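You operate a simulated robot arm through the tools that you are given. There is no shell and no other tool.

Carry out the task below with a simulated robot arm. There is one attempt and no reset: what you move stays moved.

TASK
Dry the cups again, then put the brown cup on the counter.
Fine: DRY setting; shut rack and door, dial at OFF.
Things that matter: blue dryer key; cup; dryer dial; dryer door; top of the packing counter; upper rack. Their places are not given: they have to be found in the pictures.

The check looks at the end state, three seconds after you hand in, the way a careful person would. Anything else that was tipped, shoved, dropped, spilled or broken makes it a failure.

THE ROBOT
A 7-joint arm with a two-finger parallel gripper, fixed in place. Base frame: the origin is at the foot of the arm, x ahead of it, y to its left, z up; the work surface is at about z = 880. Readings come in mm, degrees, newtons and seconds.
With the tool pointing down near the work surface it reaches from about 200 to 700 mm from the base axis. Its first joint turns from -166.0 to 166.0 degrees. Payload 3.43 kg.
The tool frame sits at the grasp point between the pads (the TCP): z along the fingers, y along the line on which they close. The tips reach 30 mm beyond it. Largest opening 94 mm; finger width 28, thickness 10; the body of the gripper, 50 by 96 mm, starts 55 mm behind the TCP.
Orientation is that of the tool frame in the base frame, as [roll, pitch, yaw] about the fixed x, y, z axes, in that order (R = Rz(yaw) Ry(pitch) Rx(roll)). With the fingers straight down and closing along the base's y, the tool's x points along the base's -x, its y along +y and its z along -z.

THE INTERFACE
- The arm moves only by the tool send_rows. Its argument "commands" is text: rows parted by semicolons, each of 7 numbers parted by spaces: the shift along the base's x, y, z in units of 500 mm (1.0 is 500 mm), then the turn, a rotation vector about the base's x, y, z in units of 90 degrees (1.0 is 90 degrees), then the gripper command, from -1 (shut) to 1 (fully open), values between in proportion. In form: dx dy dz rx ry rz fingers; .... A call has 1 to 20 rows; each row is the pose to reach, as a shift and turn from the pose commanded when the call began. A call with a number of a shift or a turn outside -1 to 1 is refused whole. A row lasts 0.2 s, in which the tool goes at most 50 mm and 8.6 degrees; a call with a longer step from one row to the next is refused whole, and so is a gripper value outside its range. Where a pose cannot be reached the arm comes as near as it can. A force on the tool above 50 N (or 10 N above the force at the start of the call, whichever is more), or a blocked arm, ends the call early, and 0.2 s more pass. The fingers move at their own pace (about 108 mm/s each) and stop on an object; they squeeze with about 25 N. The grip force told is the motor's: it shows also when the fingers shut on nothing. Time passes only in rows, and 0.2 s behind the last, so rows that repeat a pose let the fingers close. It gives the time, the measured TCP pose, the force on the tool (base axes), the opening and the grip force at its end, in the units of the frame above (readings bear some noise), with the torque about the TCP (base axes, N m) and any sound that the robot's microphone picked up.
- Cameras (640 x 400 px; columns grow to the right, rows downward): "scene" is fixed at [60, 509.9, 1561.9]; the picture's right is [-0.65, -0.76, 0.00], its down [-0.34, 0.29, -0.89] and it looks along [0.68, -0.58, -0.45] (base axes); focal length 342 px, centre (320, 200). "wrist" rides on the gripper at [76, 14, -103] in the tool frame; the picture's right is [-0.18, 0.98, 0.00], its down [-0.75, -0.14, -0.64] and it looks along [-0.63, -0.12, 0.77] (tool axes); focal length 243 px, centre (320, 200).
- get_image(camera): a new picture of that camera. It takes no simulated time.
- raise_lower(by): slides the trunk up (or, below 0, down) by that many mm; the arm rides with it, the base frame stays. It gives what a move gives, with no picture.
- probe_pixels(camera, pixels): for up to 12 pixels [column, row] of the newest picture of that camera ("zoom" is the newest enlarged one), the place [x, y, z] in the base frame of the surface seen there, good to about 2 mm, but the place of the scene camera against the robot may be out by one fixed shift of up to 25 mm in any direction. It takes no simulated time.
- zoom(camera, box): a new picture of the part [left, top, right, bottom] of that camera's present view, enlarged. It takes no simulated time.
- close_job(): hands the job in; it is judged then, once.

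Leave the gripper open and the arm clear of the work at the hand-in unless told otherwise.

The tools are called after "Request:" as name(argument=value, ...) on one line, values as JSON. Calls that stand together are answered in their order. send_rows: Moves the arm, as the interface text tells. Its arguments: {"type":"object","properties":{"commands":{"type":"string"}},"required":["commands"]} The other tools are called the same way: raise_lower (by) slides the trunk up or down; get_image (camera) takes a picture; probe_pixels (camera, pixels) gives the place of the surface under pixels of a picture; zoom (camera, box) takes an enlarged picture of a part of a camera's view; close_job () hands the job in.

At the start:

```text
t: 0.0
eef_pos: [451.0, -115.2, 1396.7]
ee_rot: [-180.0, -0.1, -179.9]
force: [-0.7, -0.2, 0.1]
torque: [0.01, -0.03, -0.02]
finger_gap: 93.8
grasp_force: 0.1
trunk travel left (down, up): [-375.0, 215.0]
```

scene: 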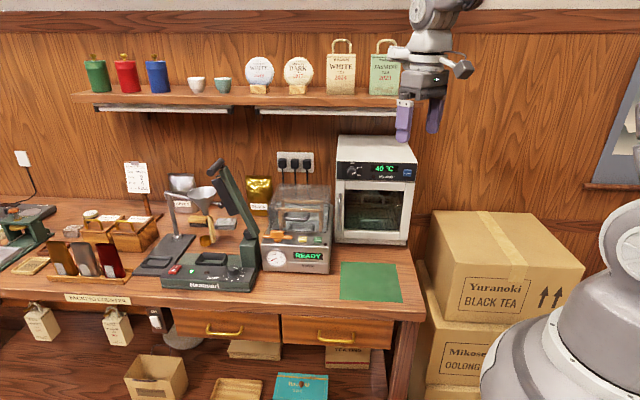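
wrist: 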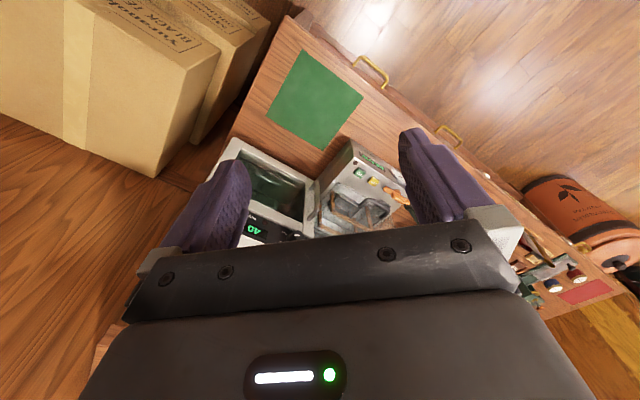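

I see a packing counter with a white dryer oven (door with handle, display reading "40 °C") at about (375,190) in the scene picture, and a green mat at (370,282). I will look closer at the dryer and the counter first.

Request:
zoom(camera="scene", box=[320, 125, 430, 250])

Request:
zoom(camera="scene", box=[240, 120, 440, 310])

Request:
zoom(camera="wrist", box=[200, 30, 440, 260])

```text
3.20 times, centred on (375, 188) of scene
```

zoom: 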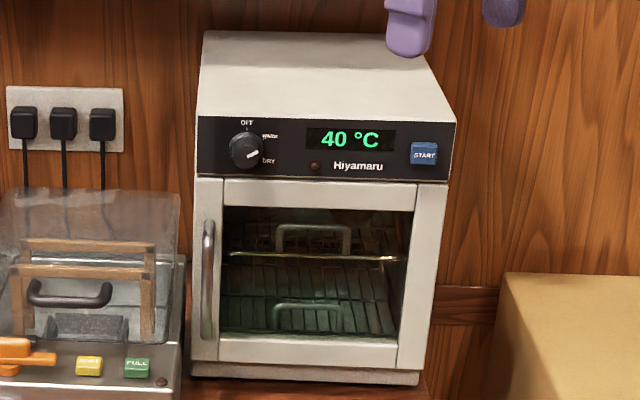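

```text
2.11 times, centred on (340, 215) of scene
```

zoom: 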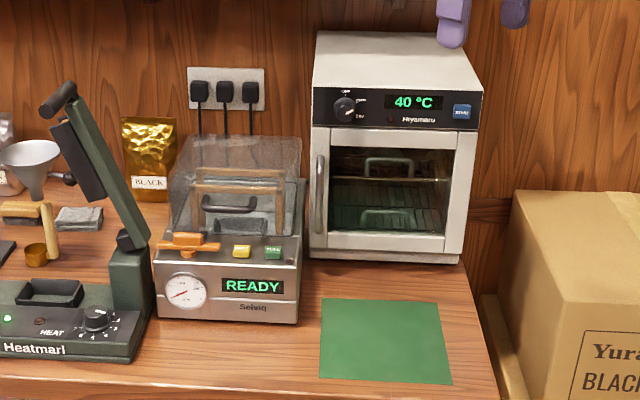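

```text
1.74 times, centred on (320, 145) of wrist
```

zoom: 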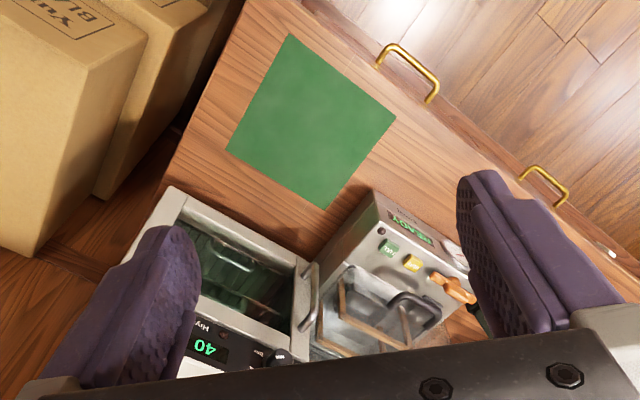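

The dryer has a dial (OFF / WARM / DRY), a blue START key, a door with the handle on the left, and two racks inside. I want a finer look at the dial, the window and the rest of the counter.

Request:
zoom(camera="scene", box=[350, 155, 400, 190])

Request:
zoom(camera="scene", box=[335, 185, 415, 245])

Request:
zoom(camera="scene", box=[60, 30, 420, 120])

Request:
zoom(camera="scene", box=[0, 150, 280, 310])

```text
11.43 times, centred on (375, 172) of scene
```

zoom: 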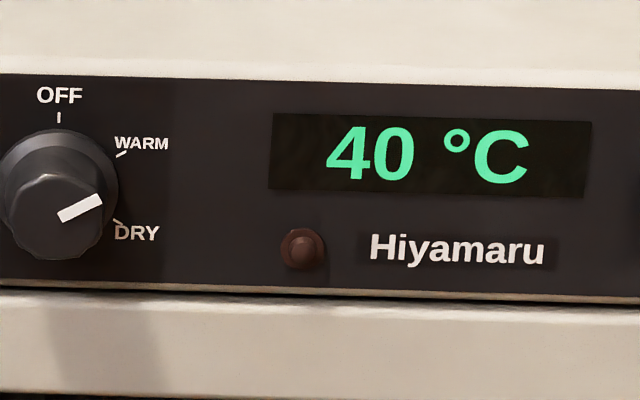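

```text
6.67 times, centred on (375, 215) of scene
```

zoom: 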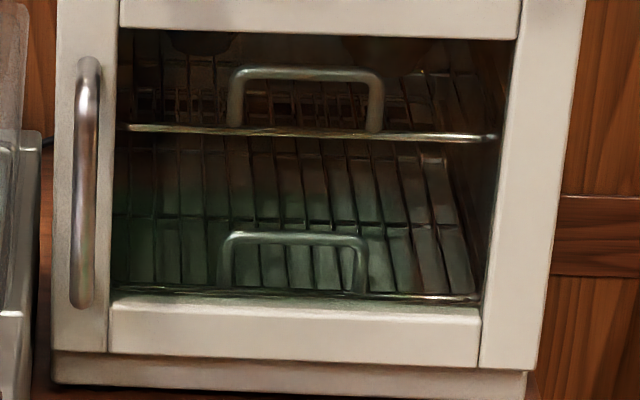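

```text
1.78 times, centred on (240, 75) of scene
```

zoom: 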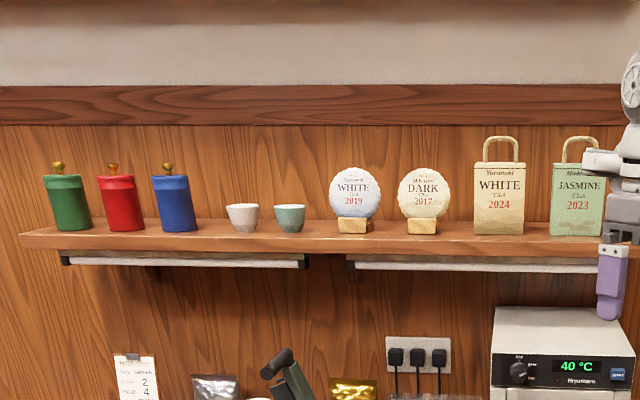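

```text
2.29 times, centred on (140, 230) of scene
```

zoom: 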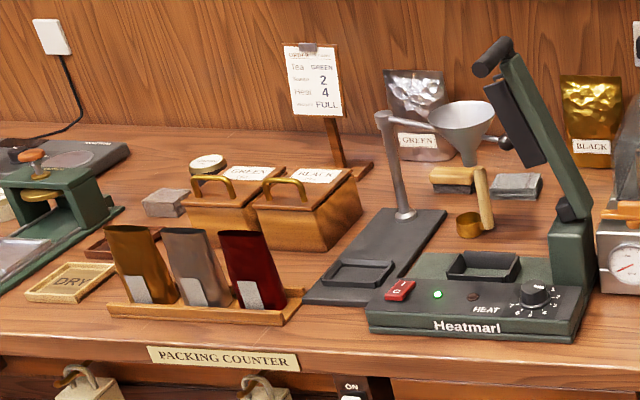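

The dial pointer stands at WARM now, and the cups seem to be on the upper rack (dark shapes near the top of the window). I probe the dryer's features in the scene picture next.

Request:
probe_pixels(camera="scene", pixels=[[338, 162], [416, 183], [362, 171], [385, 169], [408, 172], [347, 208], [340, 240], [408, 245], [338, 142], [408, 142], [372, 280], [345, 300]])

Request:
probe_pixels(camera="wrist", pixels=[[232, 148], [310, 185], [318, 185], [254, 228], [285, 180], [340, 150], [315, 100], [302, 60], [360, 95], [325, 145], [270, 105], [215, 160]])

```text
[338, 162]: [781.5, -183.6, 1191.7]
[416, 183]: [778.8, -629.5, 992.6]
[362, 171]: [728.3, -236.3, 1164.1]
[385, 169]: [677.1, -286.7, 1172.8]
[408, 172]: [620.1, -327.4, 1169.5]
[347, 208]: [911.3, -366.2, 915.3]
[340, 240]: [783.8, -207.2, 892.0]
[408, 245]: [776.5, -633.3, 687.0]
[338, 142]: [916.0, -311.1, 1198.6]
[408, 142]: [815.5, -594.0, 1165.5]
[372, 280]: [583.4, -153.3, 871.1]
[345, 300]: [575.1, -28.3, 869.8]
```

```text
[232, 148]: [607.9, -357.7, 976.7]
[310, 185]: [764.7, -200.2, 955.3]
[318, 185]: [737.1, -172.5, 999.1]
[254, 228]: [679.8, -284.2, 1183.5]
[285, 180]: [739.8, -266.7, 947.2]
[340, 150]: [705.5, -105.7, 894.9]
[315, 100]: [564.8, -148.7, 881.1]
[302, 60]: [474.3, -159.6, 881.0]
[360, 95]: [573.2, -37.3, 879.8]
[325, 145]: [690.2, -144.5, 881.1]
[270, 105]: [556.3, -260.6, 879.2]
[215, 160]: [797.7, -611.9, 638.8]
```

The scene camera reads the counter about 10 mm low compared with the wrist camera, so there is a shift. I'll zoom the dryer in the scene view again and probe fine points on the front face.

Request:
zoom(camera="scene", box=[320, 125, 430, 250])

Request:
probe_pixels(camera="zoom", pixels=[[205, 125], [205, 170], [445, 135], [440, 175], [225, 122], [290, 130], [400, 160], [424, 153], [245, 150], [253, 153], [207, 190], [428, 200]])

Request:
probe_pixels(camera="zoom", pixels=[[208, 230], [208, 280], [206, 330], [320, 350], [410, 352], [200, 376], [410, 378], [320, 196], [345, 235], [345, 310], [215, 280], [310, 258]])

```text
3.20 times, centred on (375, 188) of scene
```

zoom: 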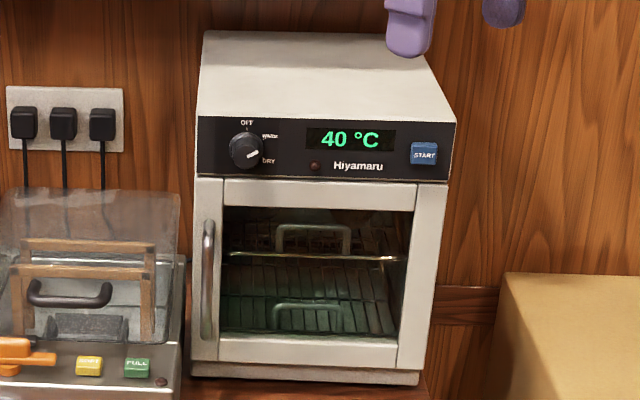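

```text
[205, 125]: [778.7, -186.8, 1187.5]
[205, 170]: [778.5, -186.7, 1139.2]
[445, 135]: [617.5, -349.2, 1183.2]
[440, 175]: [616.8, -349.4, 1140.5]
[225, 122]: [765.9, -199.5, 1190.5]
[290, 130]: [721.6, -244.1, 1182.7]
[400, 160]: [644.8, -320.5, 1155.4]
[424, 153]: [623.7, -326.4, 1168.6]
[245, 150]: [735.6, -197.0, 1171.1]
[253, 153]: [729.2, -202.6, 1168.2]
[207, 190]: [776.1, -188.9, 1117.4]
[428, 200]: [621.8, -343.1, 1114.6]
```

```text
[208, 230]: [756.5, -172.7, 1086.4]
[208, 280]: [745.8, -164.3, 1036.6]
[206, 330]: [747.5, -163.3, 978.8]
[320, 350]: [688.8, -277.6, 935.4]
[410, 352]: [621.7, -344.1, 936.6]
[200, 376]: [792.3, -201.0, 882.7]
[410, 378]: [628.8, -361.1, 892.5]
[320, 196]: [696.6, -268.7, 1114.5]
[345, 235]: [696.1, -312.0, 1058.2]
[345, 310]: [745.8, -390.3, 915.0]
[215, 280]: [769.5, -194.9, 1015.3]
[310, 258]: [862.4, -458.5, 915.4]
```

The front face lies at 45°: outward normal (-0.71, 0.71), and the door handle is on the left with the hinge on the right. Before turning the tool to point at the dryer I check how far the wall shelf and its objects stick out.

Request:
probe_pixels(camera="scene", pixels=[[350, 97], [240, 97], [120, 97], [340, 75], [385, 75], [300, 195], [295, 250], [245, 200], [325, 190], [480, 260], [370, 320], [420, 305]])

```text
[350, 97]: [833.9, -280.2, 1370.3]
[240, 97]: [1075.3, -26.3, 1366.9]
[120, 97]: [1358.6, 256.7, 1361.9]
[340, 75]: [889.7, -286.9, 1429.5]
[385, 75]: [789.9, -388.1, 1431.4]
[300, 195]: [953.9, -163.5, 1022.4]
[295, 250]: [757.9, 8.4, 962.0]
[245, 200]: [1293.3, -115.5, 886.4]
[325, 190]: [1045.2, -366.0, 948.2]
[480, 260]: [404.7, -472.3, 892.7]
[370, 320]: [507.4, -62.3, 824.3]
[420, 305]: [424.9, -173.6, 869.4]
```

The shelf front is about 100 mm behind the dryer's front plane, so the space in front of the dryer is free. I now turn the tool to point horizontally at the dryer while shifting to a spot in front of the dial, about 230 mm away, at z≈1250.

Request:
send_rows(commands="0.0222 0.0105 -0.0245 -0.0326 -0.0787 -0.0326 1; 0.0444 0.021 -0.049 -0.0652 -0.1574 -0.0652 1; 0.0666 0.0315 -0.0735 -0.0978 -0.2361 -0.0978 1; 0.0888 0.042 -0.098 -0.1304 -0.3148 -0.1304 1; 0.111 0.0525 -0.1225 -0.163 -0.3935 -0.163 1; 0.1332 0.063 -0.147 -0.1956 -0.4722 -0.1956 1; 0.1554 0.0735 -0.1715 -0.2282 -0.5509 -0.2282 1; 0.1776 0.084 -0.196 -0.2608 -0.6296 -0.2608 1; 0.1998 0.0945 -0.2205 -0.2934 -0.7083 -0.2934 1; 0.222 0.105 -0.245 -0.326 -0.787 -0.326 1; 0.2442 0.1155 -0.2695 -0.3586 -0.8657 -0.3586 1; 0.266 0.126 -0.294 -0.391 -0.944 -0.391 1; 0.266 0.126 -0.294 -0.391 -0.944 -0.391 1")

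Request:
get_image(camera="wrist")

Request:
get_image(camera="scene")

```text
t: 2.8
eef_pos: [583.6, -53.1, 1248.4]
ee_rot: [9.9, 89.9, -35.0]
force: [0.2, 1.2, 0.0]
torque: [-0.02, 0.02, -0.02]
finger_gap: 94.2
grasp_force: 0.1
trunk travel left (down, up): [-375.0, 215.0]
```

```text
taken
```

wrist: 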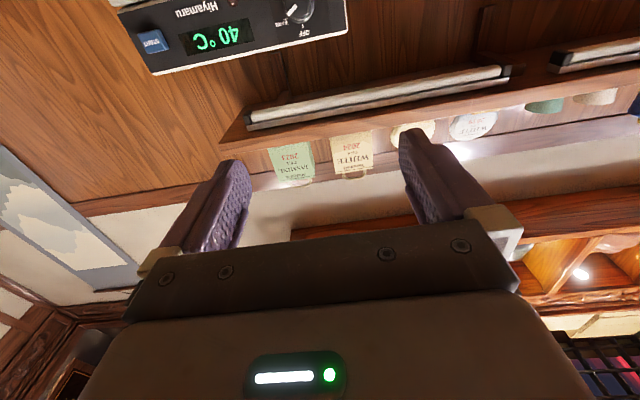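

```text
taken
```

scene: 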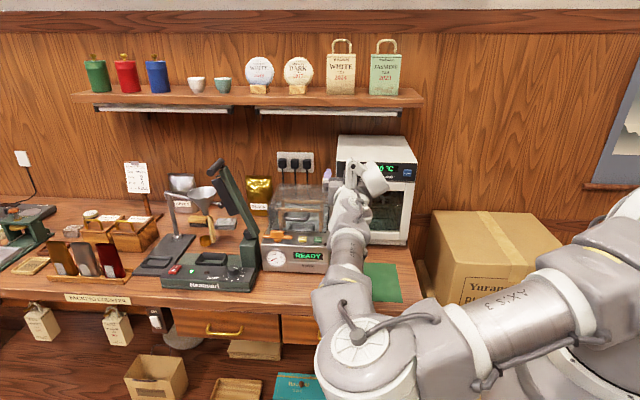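

The tool now points at the dryer; in the wrist picture (upside down) I see the panel with START at (153,42), the display at (218,38) and the dial at (300,10). I probe these to compare with the scene camera readings.

Request:
probe_pixels(camera="wrist", pixels=[[153, 42], [143, 35], [165, 47], [298, 14], [310, 8], [330, 30], [262, 40], [150, 70], [345, 30], [120, 15], [200, 15], [290, 60]])

Request:
zoom(camera="wrist", box=[100, 0, 360, 100])

```text
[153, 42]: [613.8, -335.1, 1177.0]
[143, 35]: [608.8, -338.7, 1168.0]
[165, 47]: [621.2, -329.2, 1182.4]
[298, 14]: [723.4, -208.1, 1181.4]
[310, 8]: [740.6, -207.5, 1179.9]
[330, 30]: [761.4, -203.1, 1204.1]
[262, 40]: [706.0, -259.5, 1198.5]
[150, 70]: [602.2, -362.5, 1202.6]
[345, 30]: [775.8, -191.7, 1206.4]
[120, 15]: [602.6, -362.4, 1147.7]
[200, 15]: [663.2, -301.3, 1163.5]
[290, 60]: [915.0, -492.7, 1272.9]
```

```text
2.46 times, centred on (230, 50) of wrist
```

zoom: 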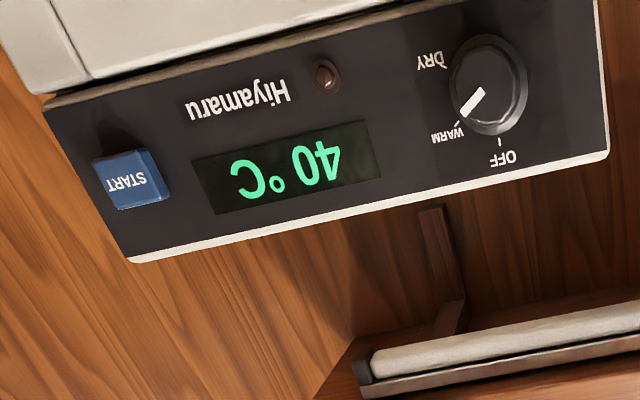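

Calibration: the wrist camera puts the panel face at depth w≈682 (along the 45° approach line) and START at (614,-335,1177); the scene camera is off by about (-9,-9,+9). I lower the tool 100 mm to look at the dial and window squarely.

Request:
send_rows(commands="0 0 -0.07 0 0 0 1; 0 0 -0.14 0 0 0 1; 0 0 -0.2 0 0 0 1; 0 0 -0.2 0 0 0 1")

Request:
get_image(camera="wrist")

Request:
zoom(camera="wrist", box=[120, 0, 420, 190])

```text
t: 3.8
eef_pos: [584.3, -52.8, 1147.9]
ee_rot: [120.5, 90.0, 75.5]
force: [-0.1, 0.0, 0.3]
torque: [0.03, 0.01, 0.02]
finger_gap: 94.2
grasp_force: 0.1
out of reach, approached as far as the arm can: row 3
trunk travel left (down, up): [-375.0, 215.0]
```

```text
taken
```

wrist: 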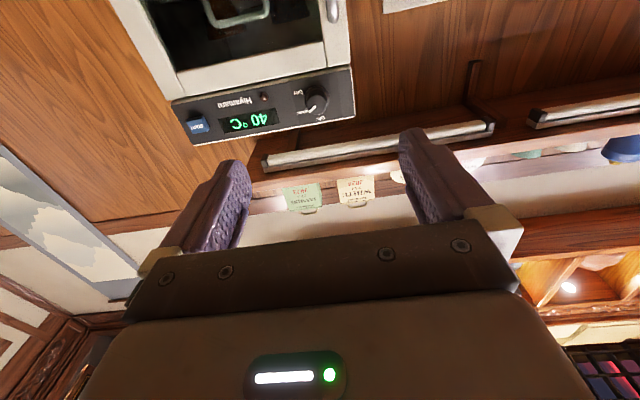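

```text
2.11 times, centred on (270, 95) of wrist
```

zoom: 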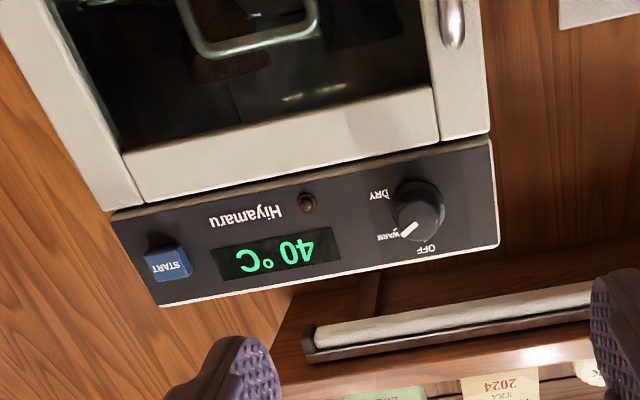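

The arm reports it is at its reach limit at this height with the tool horizontal; the trunk should be lowered rather than the arm bent down. I check where the elbow is in the scene first.

Request:
get_image(camera="scene")

Request:
probe_pixels(camera="scene", pixels=[[350, 200], [345, 250], [340, 300], [360, 350], [420, 340], [500, 310], [560, 290]])

Request:
probe_pixels(camera="zoom", pixels=[[168, 265], [418, 205], [410, 230], [425, 188], [452, 20], [460, 42], [260, 35], [490, 150], [115, 215], [160, 300], [495, 240], [300, 175]])

```text
taken
```

scene: 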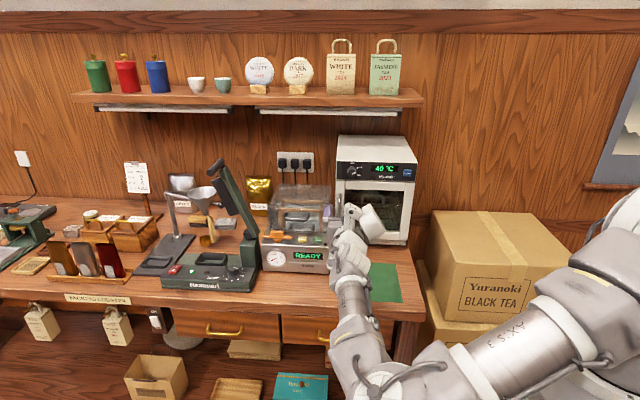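

```text
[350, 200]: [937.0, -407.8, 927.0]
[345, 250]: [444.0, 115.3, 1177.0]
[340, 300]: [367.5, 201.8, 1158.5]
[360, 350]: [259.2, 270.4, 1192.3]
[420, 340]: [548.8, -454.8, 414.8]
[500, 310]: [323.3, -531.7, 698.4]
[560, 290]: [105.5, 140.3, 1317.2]
```

```text
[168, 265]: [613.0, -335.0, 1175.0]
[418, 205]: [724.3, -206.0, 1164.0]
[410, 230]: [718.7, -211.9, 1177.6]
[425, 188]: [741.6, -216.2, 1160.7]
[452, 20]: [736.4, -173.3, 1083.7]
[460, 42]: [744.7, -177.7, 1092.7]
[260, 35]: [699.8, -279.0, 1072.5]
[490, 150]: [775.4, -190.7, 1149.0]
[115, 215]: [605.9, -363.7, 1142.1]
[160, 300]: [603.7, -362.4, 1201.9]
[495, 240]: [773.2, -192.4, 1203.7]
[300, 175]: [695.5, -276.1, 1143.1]
```

The elbow is off to the left and clear of the counter, so the trunk can go down safely. I lower the trunk by 120 mm.

Request:
raise_lower(by=-120)

Request:
get_image(camera="wrist")

Request:
get_image(camera="scene")

```text
t: 5.3
eef_pos: [582.3, -53.6, 1027.7]
ee_rot: [-18.0, 90.0, -62.8]
force: [-0.2, -0.5, 0.6]
torque: [-0.03, 0.03, -0.03]
finger_gap: 94.1
grasp_force: 0.1
trunk travel left (down, up): [-255.0, 335.0]
```

```text
taken
```

wrist: 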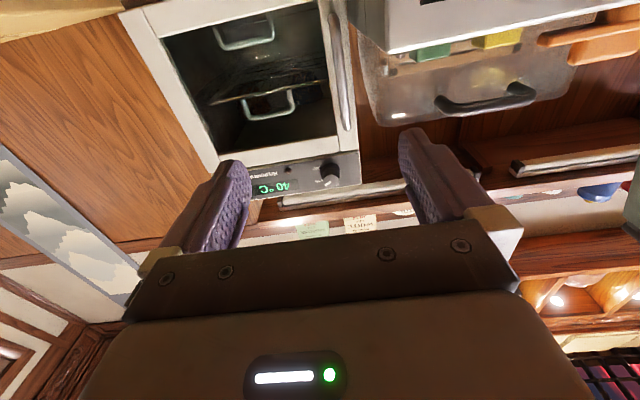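

```text
taken
```

scene: 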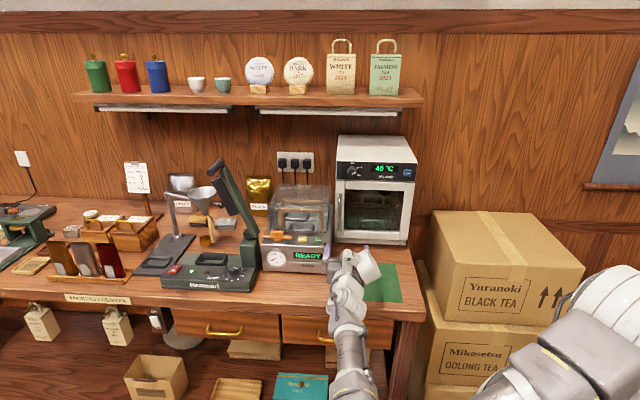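

Now the wrist camera sees the whole dryer front. I zoom in on the window and handle and probe them.

Request:
zoom(camera="wrist", box=[110, 0, 380, 170])

Request:
probe_pixels(camera="zoom", pixels=[[540, 100], [560, 200], [575, 290], [535, 30], [330, 110], [380, 280], [430, 270], [345, 215], [495, 345], [35, 40], [250, 370], [585, 360]])

Request:
probe_pixels(camera="wrist", pixels=[[356, 40], [370, 50], [380, 80], [480, 95], [400, 30], [450, 25], [420, 5], [560, 10], [520, 40], [550, 60], [365, 100], [372, 130]])

```text
2.35 times, centred on (245, 85) of wrist
```

zoom: 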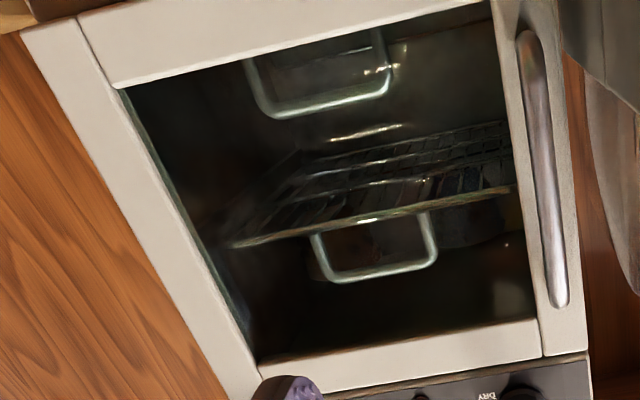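

```text
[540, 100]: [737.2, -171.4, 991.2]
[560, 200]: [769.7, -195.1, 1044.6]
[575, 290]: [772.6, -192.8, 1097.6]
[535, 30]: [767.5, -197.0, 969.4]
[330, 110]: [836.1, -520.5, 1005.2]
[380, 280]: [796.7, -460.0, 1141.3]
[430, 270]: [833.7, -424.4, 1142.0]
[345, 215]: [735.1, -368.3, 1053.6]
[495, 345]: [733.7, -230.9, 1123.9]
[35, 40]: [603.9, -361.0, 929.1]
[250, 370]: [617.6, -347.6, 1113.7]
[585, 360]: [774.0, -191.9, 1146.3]
```

```text
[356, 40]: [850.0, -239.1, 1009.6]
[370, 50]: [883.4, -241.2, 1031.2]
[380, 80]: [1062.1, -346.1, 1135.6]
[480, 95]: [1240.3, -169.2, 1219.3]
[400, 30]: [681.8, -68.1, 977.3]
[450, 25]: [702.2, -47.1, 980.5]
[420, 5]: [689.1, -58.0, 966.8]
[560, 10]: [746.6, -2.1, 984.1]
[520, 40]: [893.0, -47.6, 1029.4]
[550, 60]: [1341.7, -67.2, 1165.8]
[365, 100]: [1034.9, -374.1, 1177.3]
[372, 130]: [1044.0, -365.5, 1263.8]
```

I now know the handle bar stands at about (737,-171), z 985–1095, and the sealer beside it is lower than z≈985 at its front. I go up to face the dial (u≈-366, z≈1172) with a half-open gripper, 120 mm away from the panel.

Request:
send_rows(commands="0.01 -0.01 0.07 0 0 0 0.1; 0.03 -0.03 0.14 0 0 0 0.1; 0.07 -0.08 0.21 0 0 0 0.1; 0.11 -0.125 0.27 0 0 0 0.1; 0.145 -0.167 0.289 0 0 0 0.1; 0.145 -0.167 0.289 0 0 0 0.1")

Request:
get_image(camera="wrist")

Request:
zoom(camera="wrist", box=[220, 60, 400, 180])

```text
t: 6.7
eef_pos: [656.4, -136.1, 1174.2]
ee_rot: [-34.4, 89.9, -79.4]
force: [0.5, -0.7, 0.2]
torque: [0.04, 0.0, -0.01]
finger_gap: 51.5
grasp_force: 0.0
trunk travel left (down, up): [-255.0, 335.0]
```

```text
taken
```

wrist: 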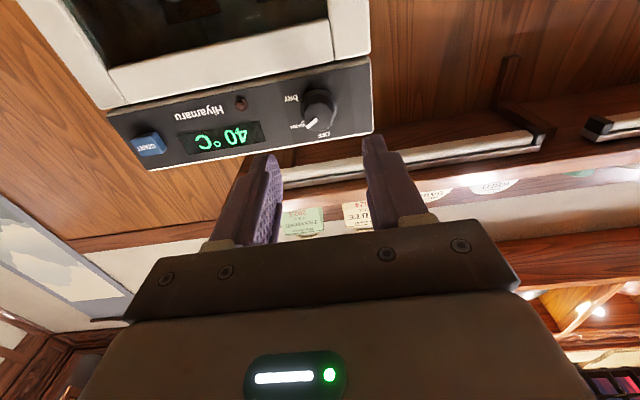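

```text
3.33 times, centred on (310, 120) of wrist
```

zoom: 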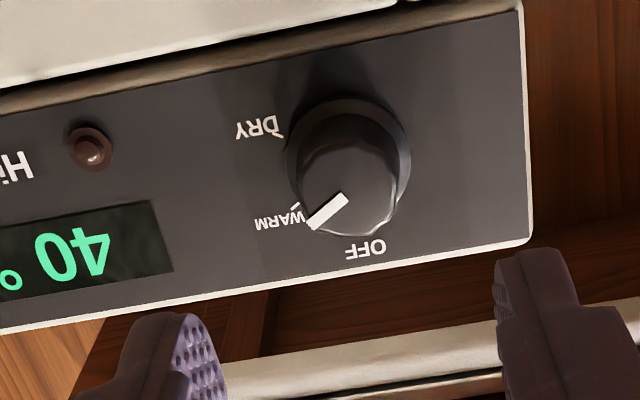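

The dial is at zoom (350,185), pointer at WARM. I probe its cap and rim to find its axis.

Request:
probe_pixels(camera="zoom", pixels=[[350, 190], [305, 190], [390, 190], [350, 160], [355, 228], [330, 211], [295, 130], [405, 150], [350, 102], [365, 240], [288, 160], [300, 240]])

```text
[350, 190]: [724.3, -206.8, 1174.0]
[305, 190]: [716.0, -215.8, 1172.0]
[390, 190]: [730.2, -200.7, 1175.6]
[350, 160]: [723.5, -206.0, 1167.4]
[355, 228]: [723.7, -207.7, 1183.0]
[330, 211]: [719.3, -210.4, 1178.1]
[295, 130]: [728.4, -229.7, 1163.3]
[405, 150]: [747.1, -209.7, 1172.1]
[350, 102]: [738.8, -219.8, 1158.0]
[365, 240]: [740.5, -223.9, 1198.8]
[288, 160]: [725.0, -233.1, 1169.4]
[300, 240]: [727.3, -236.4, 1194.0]
```

The dial's axis is at u≈-365.8, z≈1173.5, cap front at w≈658, skirt at w≈677. I advance so the fingertips stop at w≈673, straddling the cap.

Request:
send_rows(commands="0.04 -0.043 -0.0005 0 0 0 0.1; 0.08 -0.085 -0.001 0 0 0 0.1; 0.1 -0.106 -0.0014 0 0 0 0.1; 0.1138 -0.1198 -0.0014 0 0 0 0.1; 0.1138 -0.1198 -0.0014 0 0 0 0.1")

Request:
get_image(camera="wrist")

Request:
zoom(camera="scene", box=[330, 140, 420, 200])

```text
t: 7.9
eef_pos: [713.5, -196.0, 1171.0]
ee_rot: [-53.5, 90.0, -98.5]
force: [0.0, -0.4, 0.4]
torque: [0.04, 0.01, -0.01]
finger_gap: 51.7
grasp_force: 0.1
trunk travel left (down, up): [-255.0, 335.0]
```

```text
taken
```

wrist: 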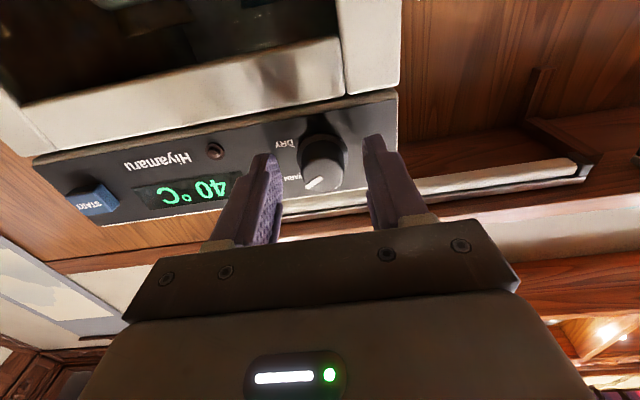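

```text
6.67 times, centred on (375, 170) of scene
```

zoom: 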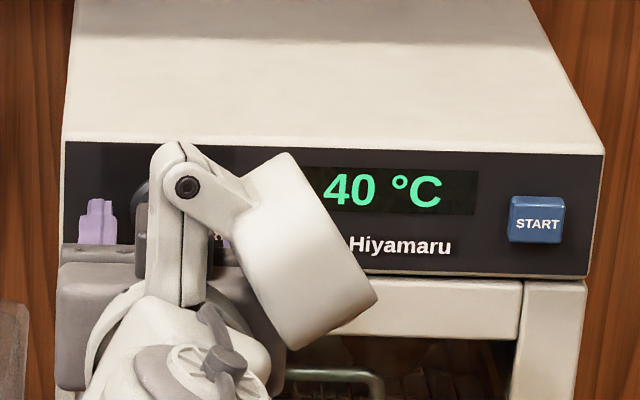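

The fingers straddle the dial symmetrically (tips at (265,160) and (375,145), dial at (320,165)). I close the gripper on it.

Request:
send_rows(commands="0 0 0.003 0 0 0 -0.5; 0 0 0.003 0 0 0 -1; 0 0 0.003 0 0 0 -1; 0 0 0.003 0 0 0 -1")

Request:
get_image(camera="wrist")

```text
t: 8.9
eef_pos: [712.2, -195.8, 1171.4]
ee_rot: [-114.3, 89.9, -159.3]
force: [-1.2, 4.1, -9.6]
torque: [0.11, 0.11, 0.21]
finger_gap: 30.1
grasp_force: 44.8
trunk travel left (down, up): [-255.0, 335.0]
```

```text
taken
```

wrist: 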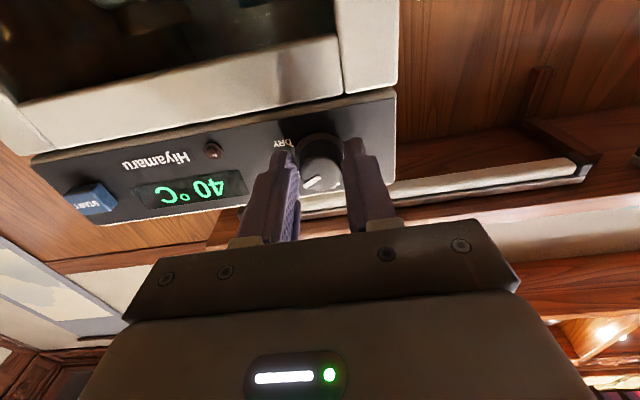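

The dial is held (30 mm wide, firm grip). I turn it clockwise 60° about its axis, from WARM to DRY, easing off the small upward push.

Request:
send_rows(commands="0 0 -0.002 0.0589 -0.0589 0 -1; 0 0 -0.004 0.1178 -0.1178 0 -1; 0 0 -0.004 0.1767 -0.1767 0 -1; 0 0 -0.004 0.2356 -0.2356 0 -1; 0 0 -0.004 0.2945 -0.2945 0 -1; 0 0 -0.004 0.3534 -0.3534 0 -1; 0 0 -0.004 0.4123 -0.4123 0 -1; 0 0 -0.004 0.4714 -0.4714 0 -1; 0 0 -0.004 0.4714 -0.4714 0 -1")

Request:
get_image(camera="wrist")

```text
t: 10.9
eef_pos: [713.9, -194.1, 1173.7]
ee_rot: [89.9, 30.0, 45.2]
force: [11.1, 8.4, 11.6]
torque: [0.11, 0.21, 1.13]
finger_gap: 29.6
grasp_force: 45.4
trunk travel left (down, up): [-255.0, 335.0]
```

```text
taken
```

wrist: 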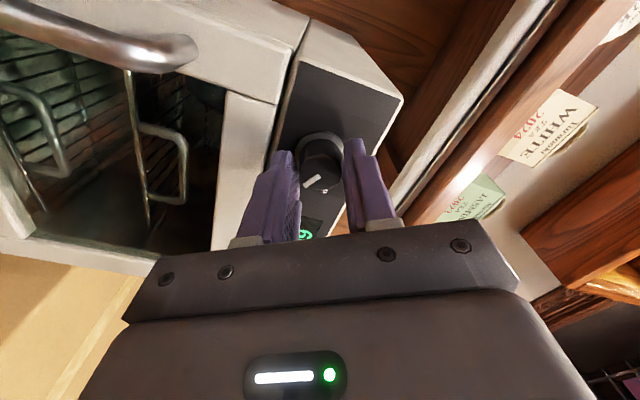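

The pointer turned along with the gripper. I check the display and dial through the scene camera before letting go.

Request:
zoom(camera="scene", box=[330, 140, 420, 200])

Request:
zoom(camera="wrist", box=[250, 100, 410, 250])

```text
6.67 times, centred on (375, 170) of scene
```

zoom: 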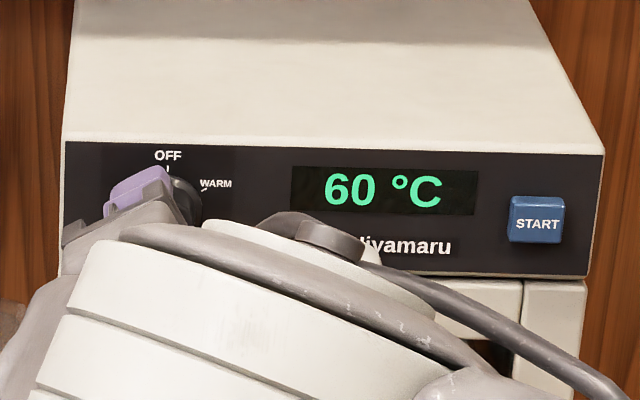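

```text
2.67 times, centred on (330, 175) of wrist
```

zoom: 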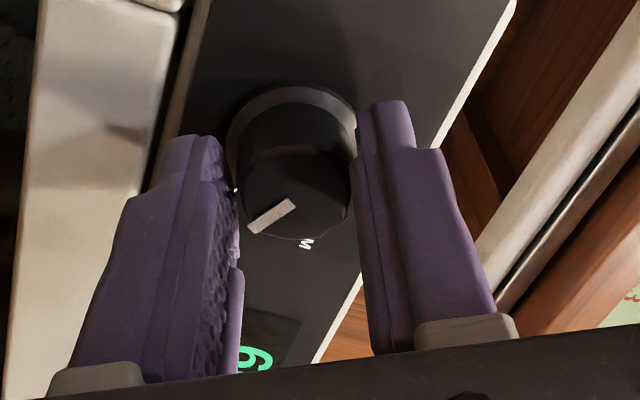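

The display now reads 60 °C: the dial is on DRY. I open the fingers and back away 90 mm.

Request:
send_rows(commands="0 0 0 0 0 0 0.2; 0 0 0 0 0 0 0.2; -0.03 0.03 0 0 0 0 0.2; -0.08 0.08 0 0 0 0 0.2; -0.127 0.127 0 0 0 0 0.2; -0.127 0.127 0 0 0 0 0.2")

Request:
get_image(camera="wrist")

Request:
zoom(camera="wrist", box=[220, 60, 420, 200])

```text
t: 12.3
eef_pos: [648.7, -134.7, 1170.8]
ee_rot: [90.0, 29.9, 45.1]
force: [-0.4, -0.2, 0.4]
torque: [-0.04, 0.04, -0.01]
finger_gap: 56.4
grasp_force: 0.0
trunk travel left (down, up): [-255.0, 335.0]
```

```text
taken
```

wrist: 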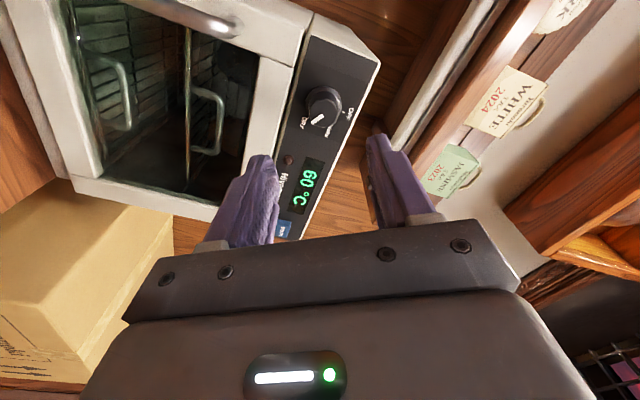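

```text
2.86 times, centred on (320, 130) of wrist
```

zoom: 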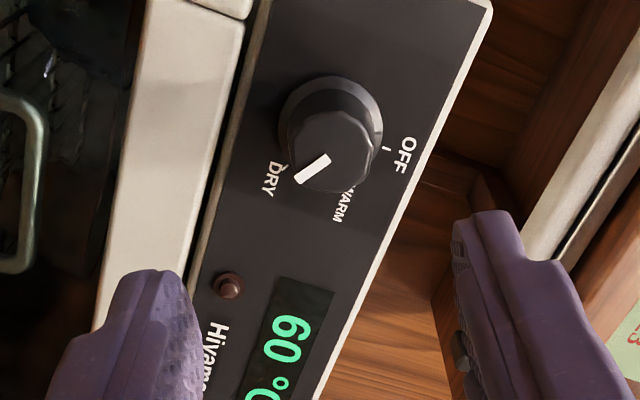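

The dial pointer is by DRY and the display shows 60 °C. Next I close the fingers and move in front of the START key (u≈-197, z≈1176), stopping 40 mm short of it.

Request:
send_rows(commands="-0.034 -0.06 0.002 0 0 0 -1; -0.068 -0.12 0.004 0 0 0 -1; -0.102 -0.18 0.006 0 0 0 -1; -0.136 -0.24 0.008 0 0 0 -1; -0.17 -0.3006 0.0104 0 0 0 -1; -0.17 -0.3006 0.0104 0 0 0 -1")

Request:
get_image(camera="wrist")

Request:
zoom(camera="scene", box=[330, 140, 420, 200])

```text
t: 13.7
eef_pos: [562.3, -284.0, 1176.1]
ee_rot: [90.0, 30.0, 45.0]
force: [-0.3, 0.3, 0.2]
torque: [-0.02, -0.04, -0.02]
finger_gap: 0.0
grasp_force: 25.4
trunk travel left (down, up): [-255.0, 335.0]
```

```text
taken
```

wrist: 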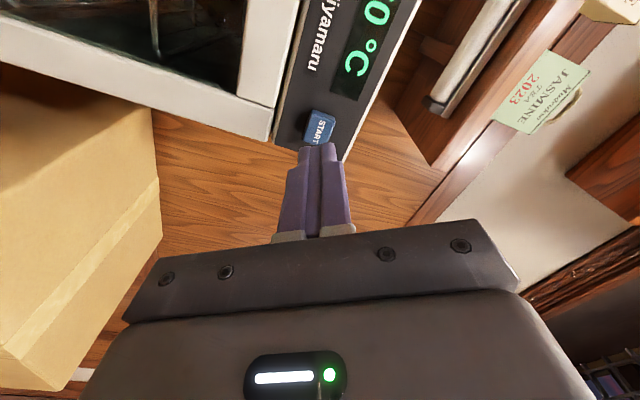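

```text
6.67 times, centred on (375, 170) of scene
```

zoom: 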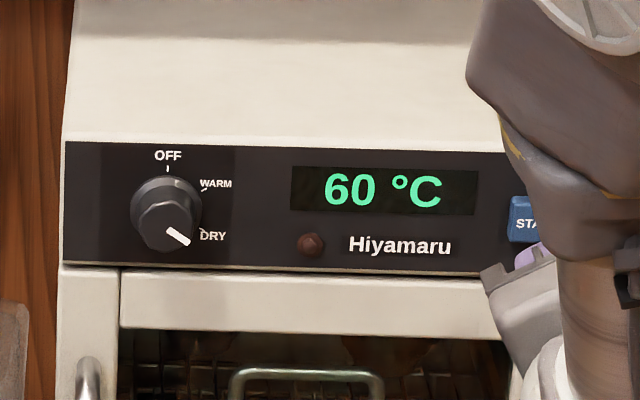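

The dial clearly points at DRY in the scene view. In the wrist view START is at (318,125), straight ahead of the closed tips at (318,147); I probe it to confirm the alignment.

Request:
probe_pixels(camera="wrist", pixels=[[318, 127], [312, 122], [324, 130], [330, 118], [308, 140], [318, 152]])

Request:
zoom(camera="wrist", box=[270, 80, 370, 170])

```text
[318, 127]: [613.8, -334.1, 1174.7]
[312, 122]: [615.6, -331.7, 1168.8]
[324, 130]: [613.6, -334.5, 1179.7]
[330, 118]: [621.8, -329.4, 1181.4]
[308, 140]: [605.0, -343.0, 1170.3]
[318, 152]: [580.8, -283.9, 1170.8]
```

```text
4.44 times, centred on (320, 125) of wrist
```

zoom: 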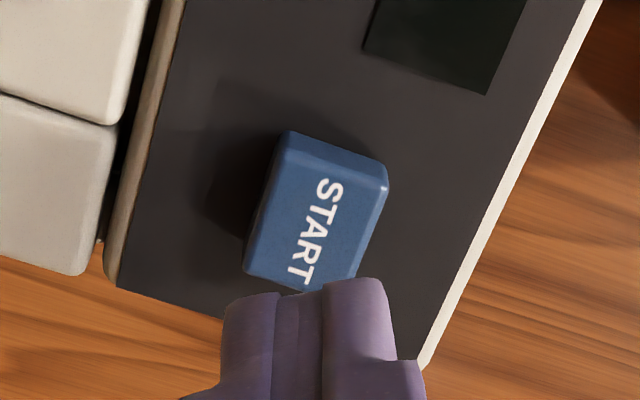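

Aligned: key centre (613.8,-334.1,1175), tip axis within about 1 mm. I advance slowly to press the key a few millimetres.

Request:
send_rows(commands="0.025 -0.025 -0.001 0 0 0 -1; 0.045 -0.045 -0.001 0 0 0 -1; 0.054 -0.054 -0.001 0 0 0 -1; 0.058 -0.058 -0.001 0 0 0 -1; 0.062 -0.062 -0.001 0 0 0 -1; 0.066 -0.066 -0.001 0 0 0 -1")

Request:
zoom(camera="scene", box=[330, 140, 420, 200])

Request:
get_image(camera="wrist")

```text
t: 15.1
eef_pos: [595.7, -316.5, 1175.4]
ee_rot: [90.0, 30.0, 45.0]
force: [-1.3, 1.0, -1.0]
torque: [0.03, 0.05, -0.01]
finger_gap: 0.0
grasp_force: 25.2
trunk travel left (down, up): [-255.0, 335.0]
heard: click
```

```text
6.67 times, centred on (375, 170) of scene
```

zoom: 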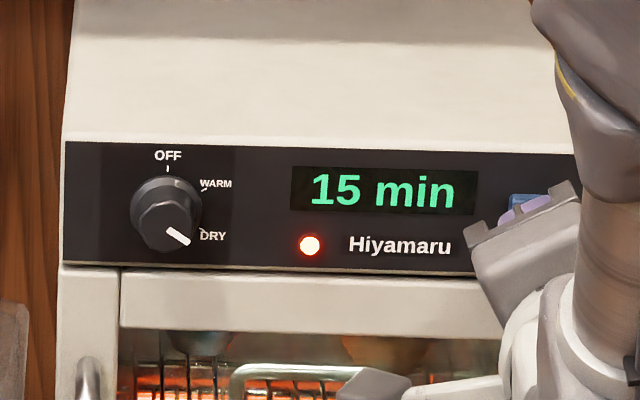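

```text
taken
```

wrist: 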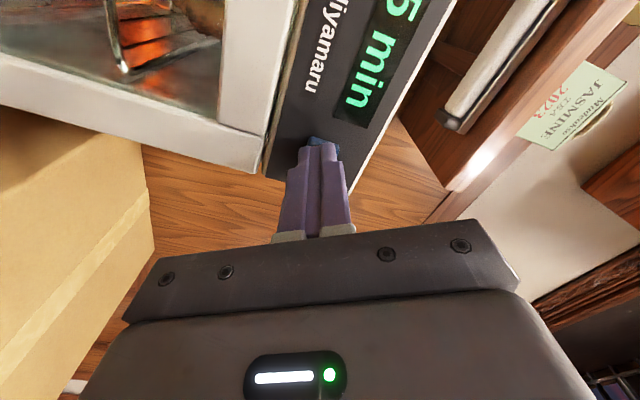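

A click was heard; the lamp is on, the display says "15 min" and the inside glows: drying has started. I back off from the key and watch the display.

Request:
send_rows(commands="-0.04 0.04 0 0 0 0 -1; -0.1 0.1 0 0 0 0 -1; -0.15 0.15 0 0 0 0 -1; -0.15 0.15 0 0 0 0 -1; -0.15 0.15 0 0 0 0 -1; -0.15 0.15 0 0 0 0 -1; -0.15 0.15 0 0 0 0 -1; -0.15 0.15 0 0 0 0 -1; -0.15 0.15 0 0 0 0 -1; -0.15 0.15 0 0 0 0 -1")

Request:
zoom(camera="scene", box=[320, 125, 430, 250])

```text
t: 17.3
eef_pos: [522.7, -242.3, 1175.4]
ee_rot: [90.0, 29.9, 45.0]
force: [-1.0, 0.3, -0.4]
torque: [-0.07, 0.04, 0.0]
finger_gap: 0.0
grasp_force: 24.8
trunk travel left (down, up): [-255.0, 335.0]
```

```text
3.20 times, centred on (375, 188) of scene
```

zoom: 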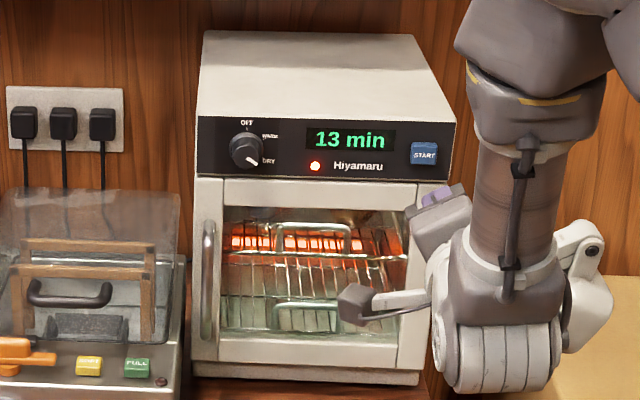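

The countdown runs quickly (13 min after about 2 s). While it runs I return to the spot in front of the dial, keeping the rolled gripper half open, and wait.

Request:
send_rows(commands="0.053 0.042 -0.001 0 0 0 0.1; 0.106 0.084 -0.002 0 0 0 0.1; 0.159 0.126 -0.003 0 0 0 0.1; 0.212 0.168 -0.004 0 0 0 0.1; 0.264 0.21 -0.004 0 0 0 0.1; 0.264 0.21 -0.004 0 0 0 0.1; 0.264 0.21 -0.004 0 0 0 0.1; 0.264 0.21 -0.004 0 0 0 0.1; 0.264 0.21 -0.004 0 0 0 0.1; 0.264 0.21 -0.004 0 0 0 0.1; 0.264 0.21 -0.004 0 0 0 0.1; 0.264 0.21 -0.004 0 0 0 0.1; 0.264 0.21 -0.004 0 0 0 0.1; 0.264 0.21 -0.004 0 0 0 0.1; 0.264 0.21 -0.004 0 0 0 0.1; 0.264 0.21 -0.004 0 0 0 0.1; 0.264 0.21 -0.004 0 0 0 0.1; 0.264 0.21 -0.004 0 0 0 0.1; 0.264 0.21 -0.004 0 0 0 0.1; 0.264 0.21 -0.004 0 0 0 0.1")

Request:
get_image(camera="wrist")

Request:
zoom(camera="scene", box=[320, 125, 430, 250])

```text
t: 21.5
eef_pos: [655.5, -136.2, 1173.6]
ee_rot: [89.9, 29.9, 45.0]
force: [0.5, 0.6, -0.5]
torque: [0.02, 0.0, 0.0]
finger_gap: 51.7
grasp_force: 0.0
trunk travel left (down, up): [-255.0, 335.0]
```

```text
taken
```

wrist: 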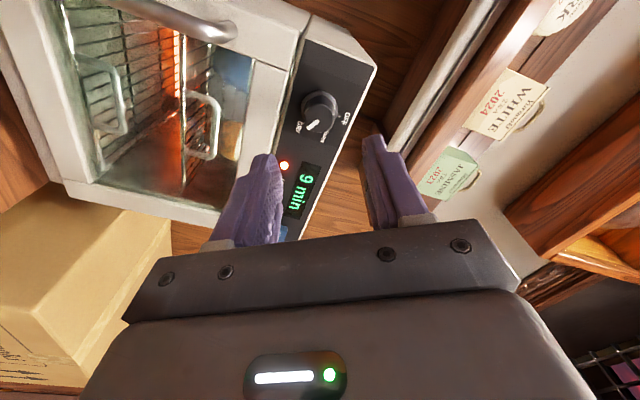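

```text
3.20 times, centred on (375, 188) of scene
```

zoom: 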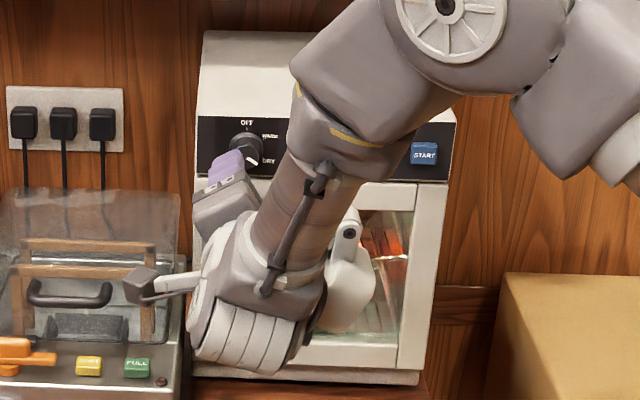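

The display shows 9 min. Through the window I now see a blue cup and a brown/orange one on the upper rack; I zoom there and let more time pass.

Request:
zoom(camera="wrist", box=[40, 0, 300, 210])

Request:
send_rows(commands="0 0 0 0 0 0 0.1; 0 0 0 0 0 0 0.1; 0 0 0 0 0 0 0.1; 0 0 0 0 0 0 0.1; 0 0 0 0 0 0 0.1; 0 0 0 0 0 0 0.1; 0 0 0 0 0 0 0.1; 0 0 0 0 0 0 0.1; 0 0 0 0 0 0 0.1; 0 0 0 0 0 0 0.1; 0 0 0 0 0 0 0.1; 0 0 0 0 0 0 0.1; 0 0 0 0 0 0 0.1; 0 0 0 0 0 0 0.1; 0 0 0 0 0 0 0.1; 0 0 0 0 0 0 0.1; 0 0 0 0 0 0 0.1; 0 0 0 0 0 0 0.1; 0 0 0 0 0 0 0.1; 0 0 0 0 0 0 0.1")

Request:
send_rows(commands="0 0 0 0 0 0 0.1; 0 0 0 0 0 0 0.1; 0 0 0 0 0 0 0.1; 0 0 0 0 0 0 0.1; 0 0 0 0 0 0 0.1; 0 0 0 0 0 0 0.1; 0 0 0 0 0 0 0.1; 0 0 0 0 0 0 0.1; 0 0 0 0 0 0 0.1; 0 0 0 0 0 0 0.1; 0 0 0 0 0 0 0.1; 0 0 0 0 0 0 0.1; 0 0 0 0 0 0 0.1; 0 0 0 0 0 0 0.1; 0 0 0 0 0 0 0.1; 0 0 0 0 0 0 0.1; 0 0 0 0 0 0 0.1; 0 0 0 0 0 0 0.1; 0 0 0 0 0 0 0.1; 0 0 0 0 0 0 0.1")

Request:
get_image(camera="wrist")

```text
1.90 times, centred on (170, 105) of wrist
```

zoom: 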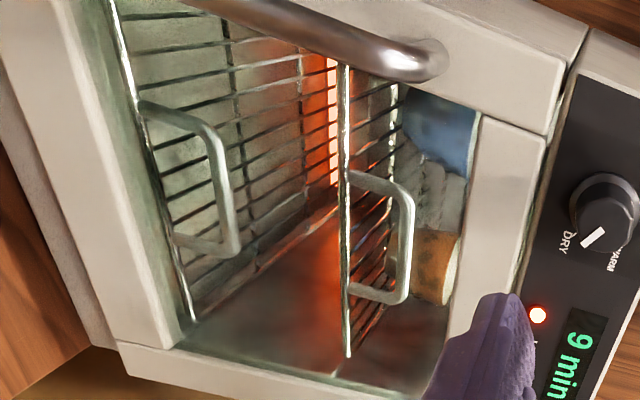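

```text
t: 25.7
eef_pos: [656.5, -135.1, 1173.7]
ee_rot: [89.9, 30.1, 45.0]
force: [-0.5, -0.4, -0.3]
torque: [0.0, 0.02, 0.01]
finger_gap: 51.8
grasp_force: 0.0
trunk travel left (down, up): [-255.0, 335.0]
```

```text
t: 29.9
eef_pos: [656.8, -136.4, 1174.3]
ee_rot: [90.0, 29.9, 45.0]
force: [-0.3, 0.4, 0.5]
torque: [0.0, -0.02, -0.03]
finger_gap: 51.7
grasp_force: 0.1
trunk travel left (down, up): [-255.0, 335.0]
```

```text
taken
```

wrist: 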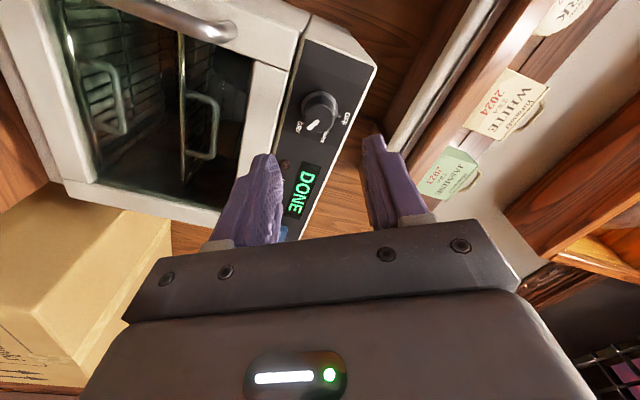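

The display reads DONE and the heater is off. Now I go back in to the dial (same approach as before) and close on it.

Request:
send_rows(commands="0.04 -0.043 -0.001 0 0 0 0.1; 0.08 -0.085 -0.002 0 0 0 0.1; 0.1 -0.106 -0.002 0 0 0 0.1; 0.1138 -0.1198 -0.002 0 0 0 0.1; 0.1138 -0.1198 -0.002 0 0 0 0.1; 0.1138 -0.1198 -0.002 0 0 0 -0.5; 0.1138 -0.1198 -0.002 0 0 0 -1; 0.1138 -0.1198 -0.002 0 0 0 -1; 0.1138 -0.1198 -0.002 0 0 0 -1")

Request:
get_image(camera="wrist")

```text
t: 31.9
eef_pos: [712.0, -196.5, 1174.5]
ee_rot: [89.9, 30.0, 44.9]
force: [11.8, 0.4, 17.8]
torque: [-0.19, -0.19, 0.53]
finger_gap: 29.6
grasp_force: 45.2
trunk travel left (down, up): [-255.0, 335.0]
```

```text
taken
```

wrist: 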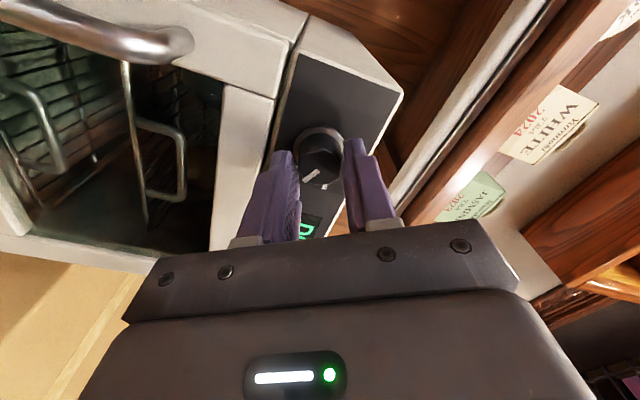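

The dial is held again, with a mild sideways preload because the axis is a bit higher; I shift about 1.5 mm to relieve it and turn 120° counter-clockwise, to OFF.

Request:
send_rows(commands="0.001 0.001 0.003 -0.0589 0.0589 0 -1; 0.001 0.001 0.003 -0.1178 0.1178 0 -1; 0.001 0.001 0.003 -0.1767 0.1767 0 -1; 0.001 0.001 0.003 -0.2356 0.2356 0 -1; 0.001 0.001 0.003 -0.2945 0.2945 0 -1; 0.001 0.001 0.003 -0.3534 0.3534 0 -1; 0.001 0.001 0.003 -0.4123 0.4123 0 -1; 0.001 0.001 0.003 -0.4714 0.4714 0 -1; 0.001 0.001 0.003 -0.5303 0.5303 0 -1; 0.001 0.001 0.003 -0.5892 0.5892 0 -1; 0.001 0.001 0.003 -0.6481 0.6481 0 -1; 0.001 0.001 0.003 -0.707 0.707 0 -1; 0.001 0.001 0.003 -0.7659 0.7659 0 -1; 0.001 0.001 0.003 -0.8248 0.8248 0 -1; 0.001 0.001 0.003 -0.8837 0.8837 0 -1; 0.001 0.001 0.003 -0.9428 0.9428 0 -1; 0.001 0.001 0.003 -0.9428 0.9428 0 -1")

Request:
get_image(camera="wrist")

Request:
zoom(camera="scene", box=[330, 140, 420, 200])

```text
t: 35.5
eef_pos: [711.4, -194.5, 1174.2]
ee_rot: [-90.0, 29.9, -134.8]
force: [8.0, 6.6, 10.2]
torque: [-0.19, -0.19, 0.41]
finger_gap: 29.2
grasp_force: 45.3
trunk travel left (down, up): [-255.0, 335.0]
```

```text
taken
```

wrist: 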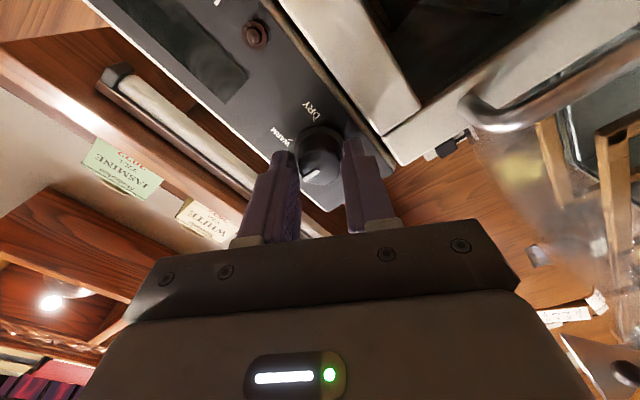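

```text
6.67 times, centred on (375, 170) of scene
```

zoom: 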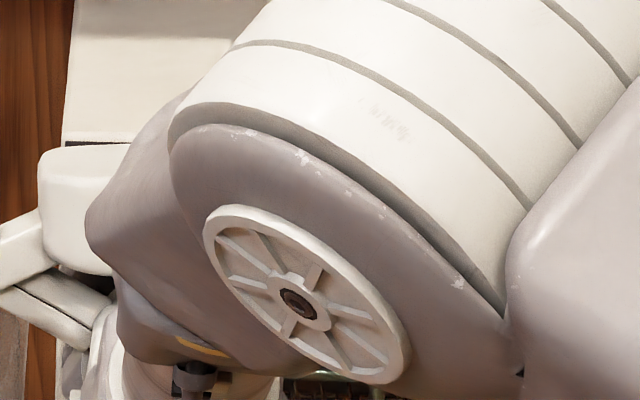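

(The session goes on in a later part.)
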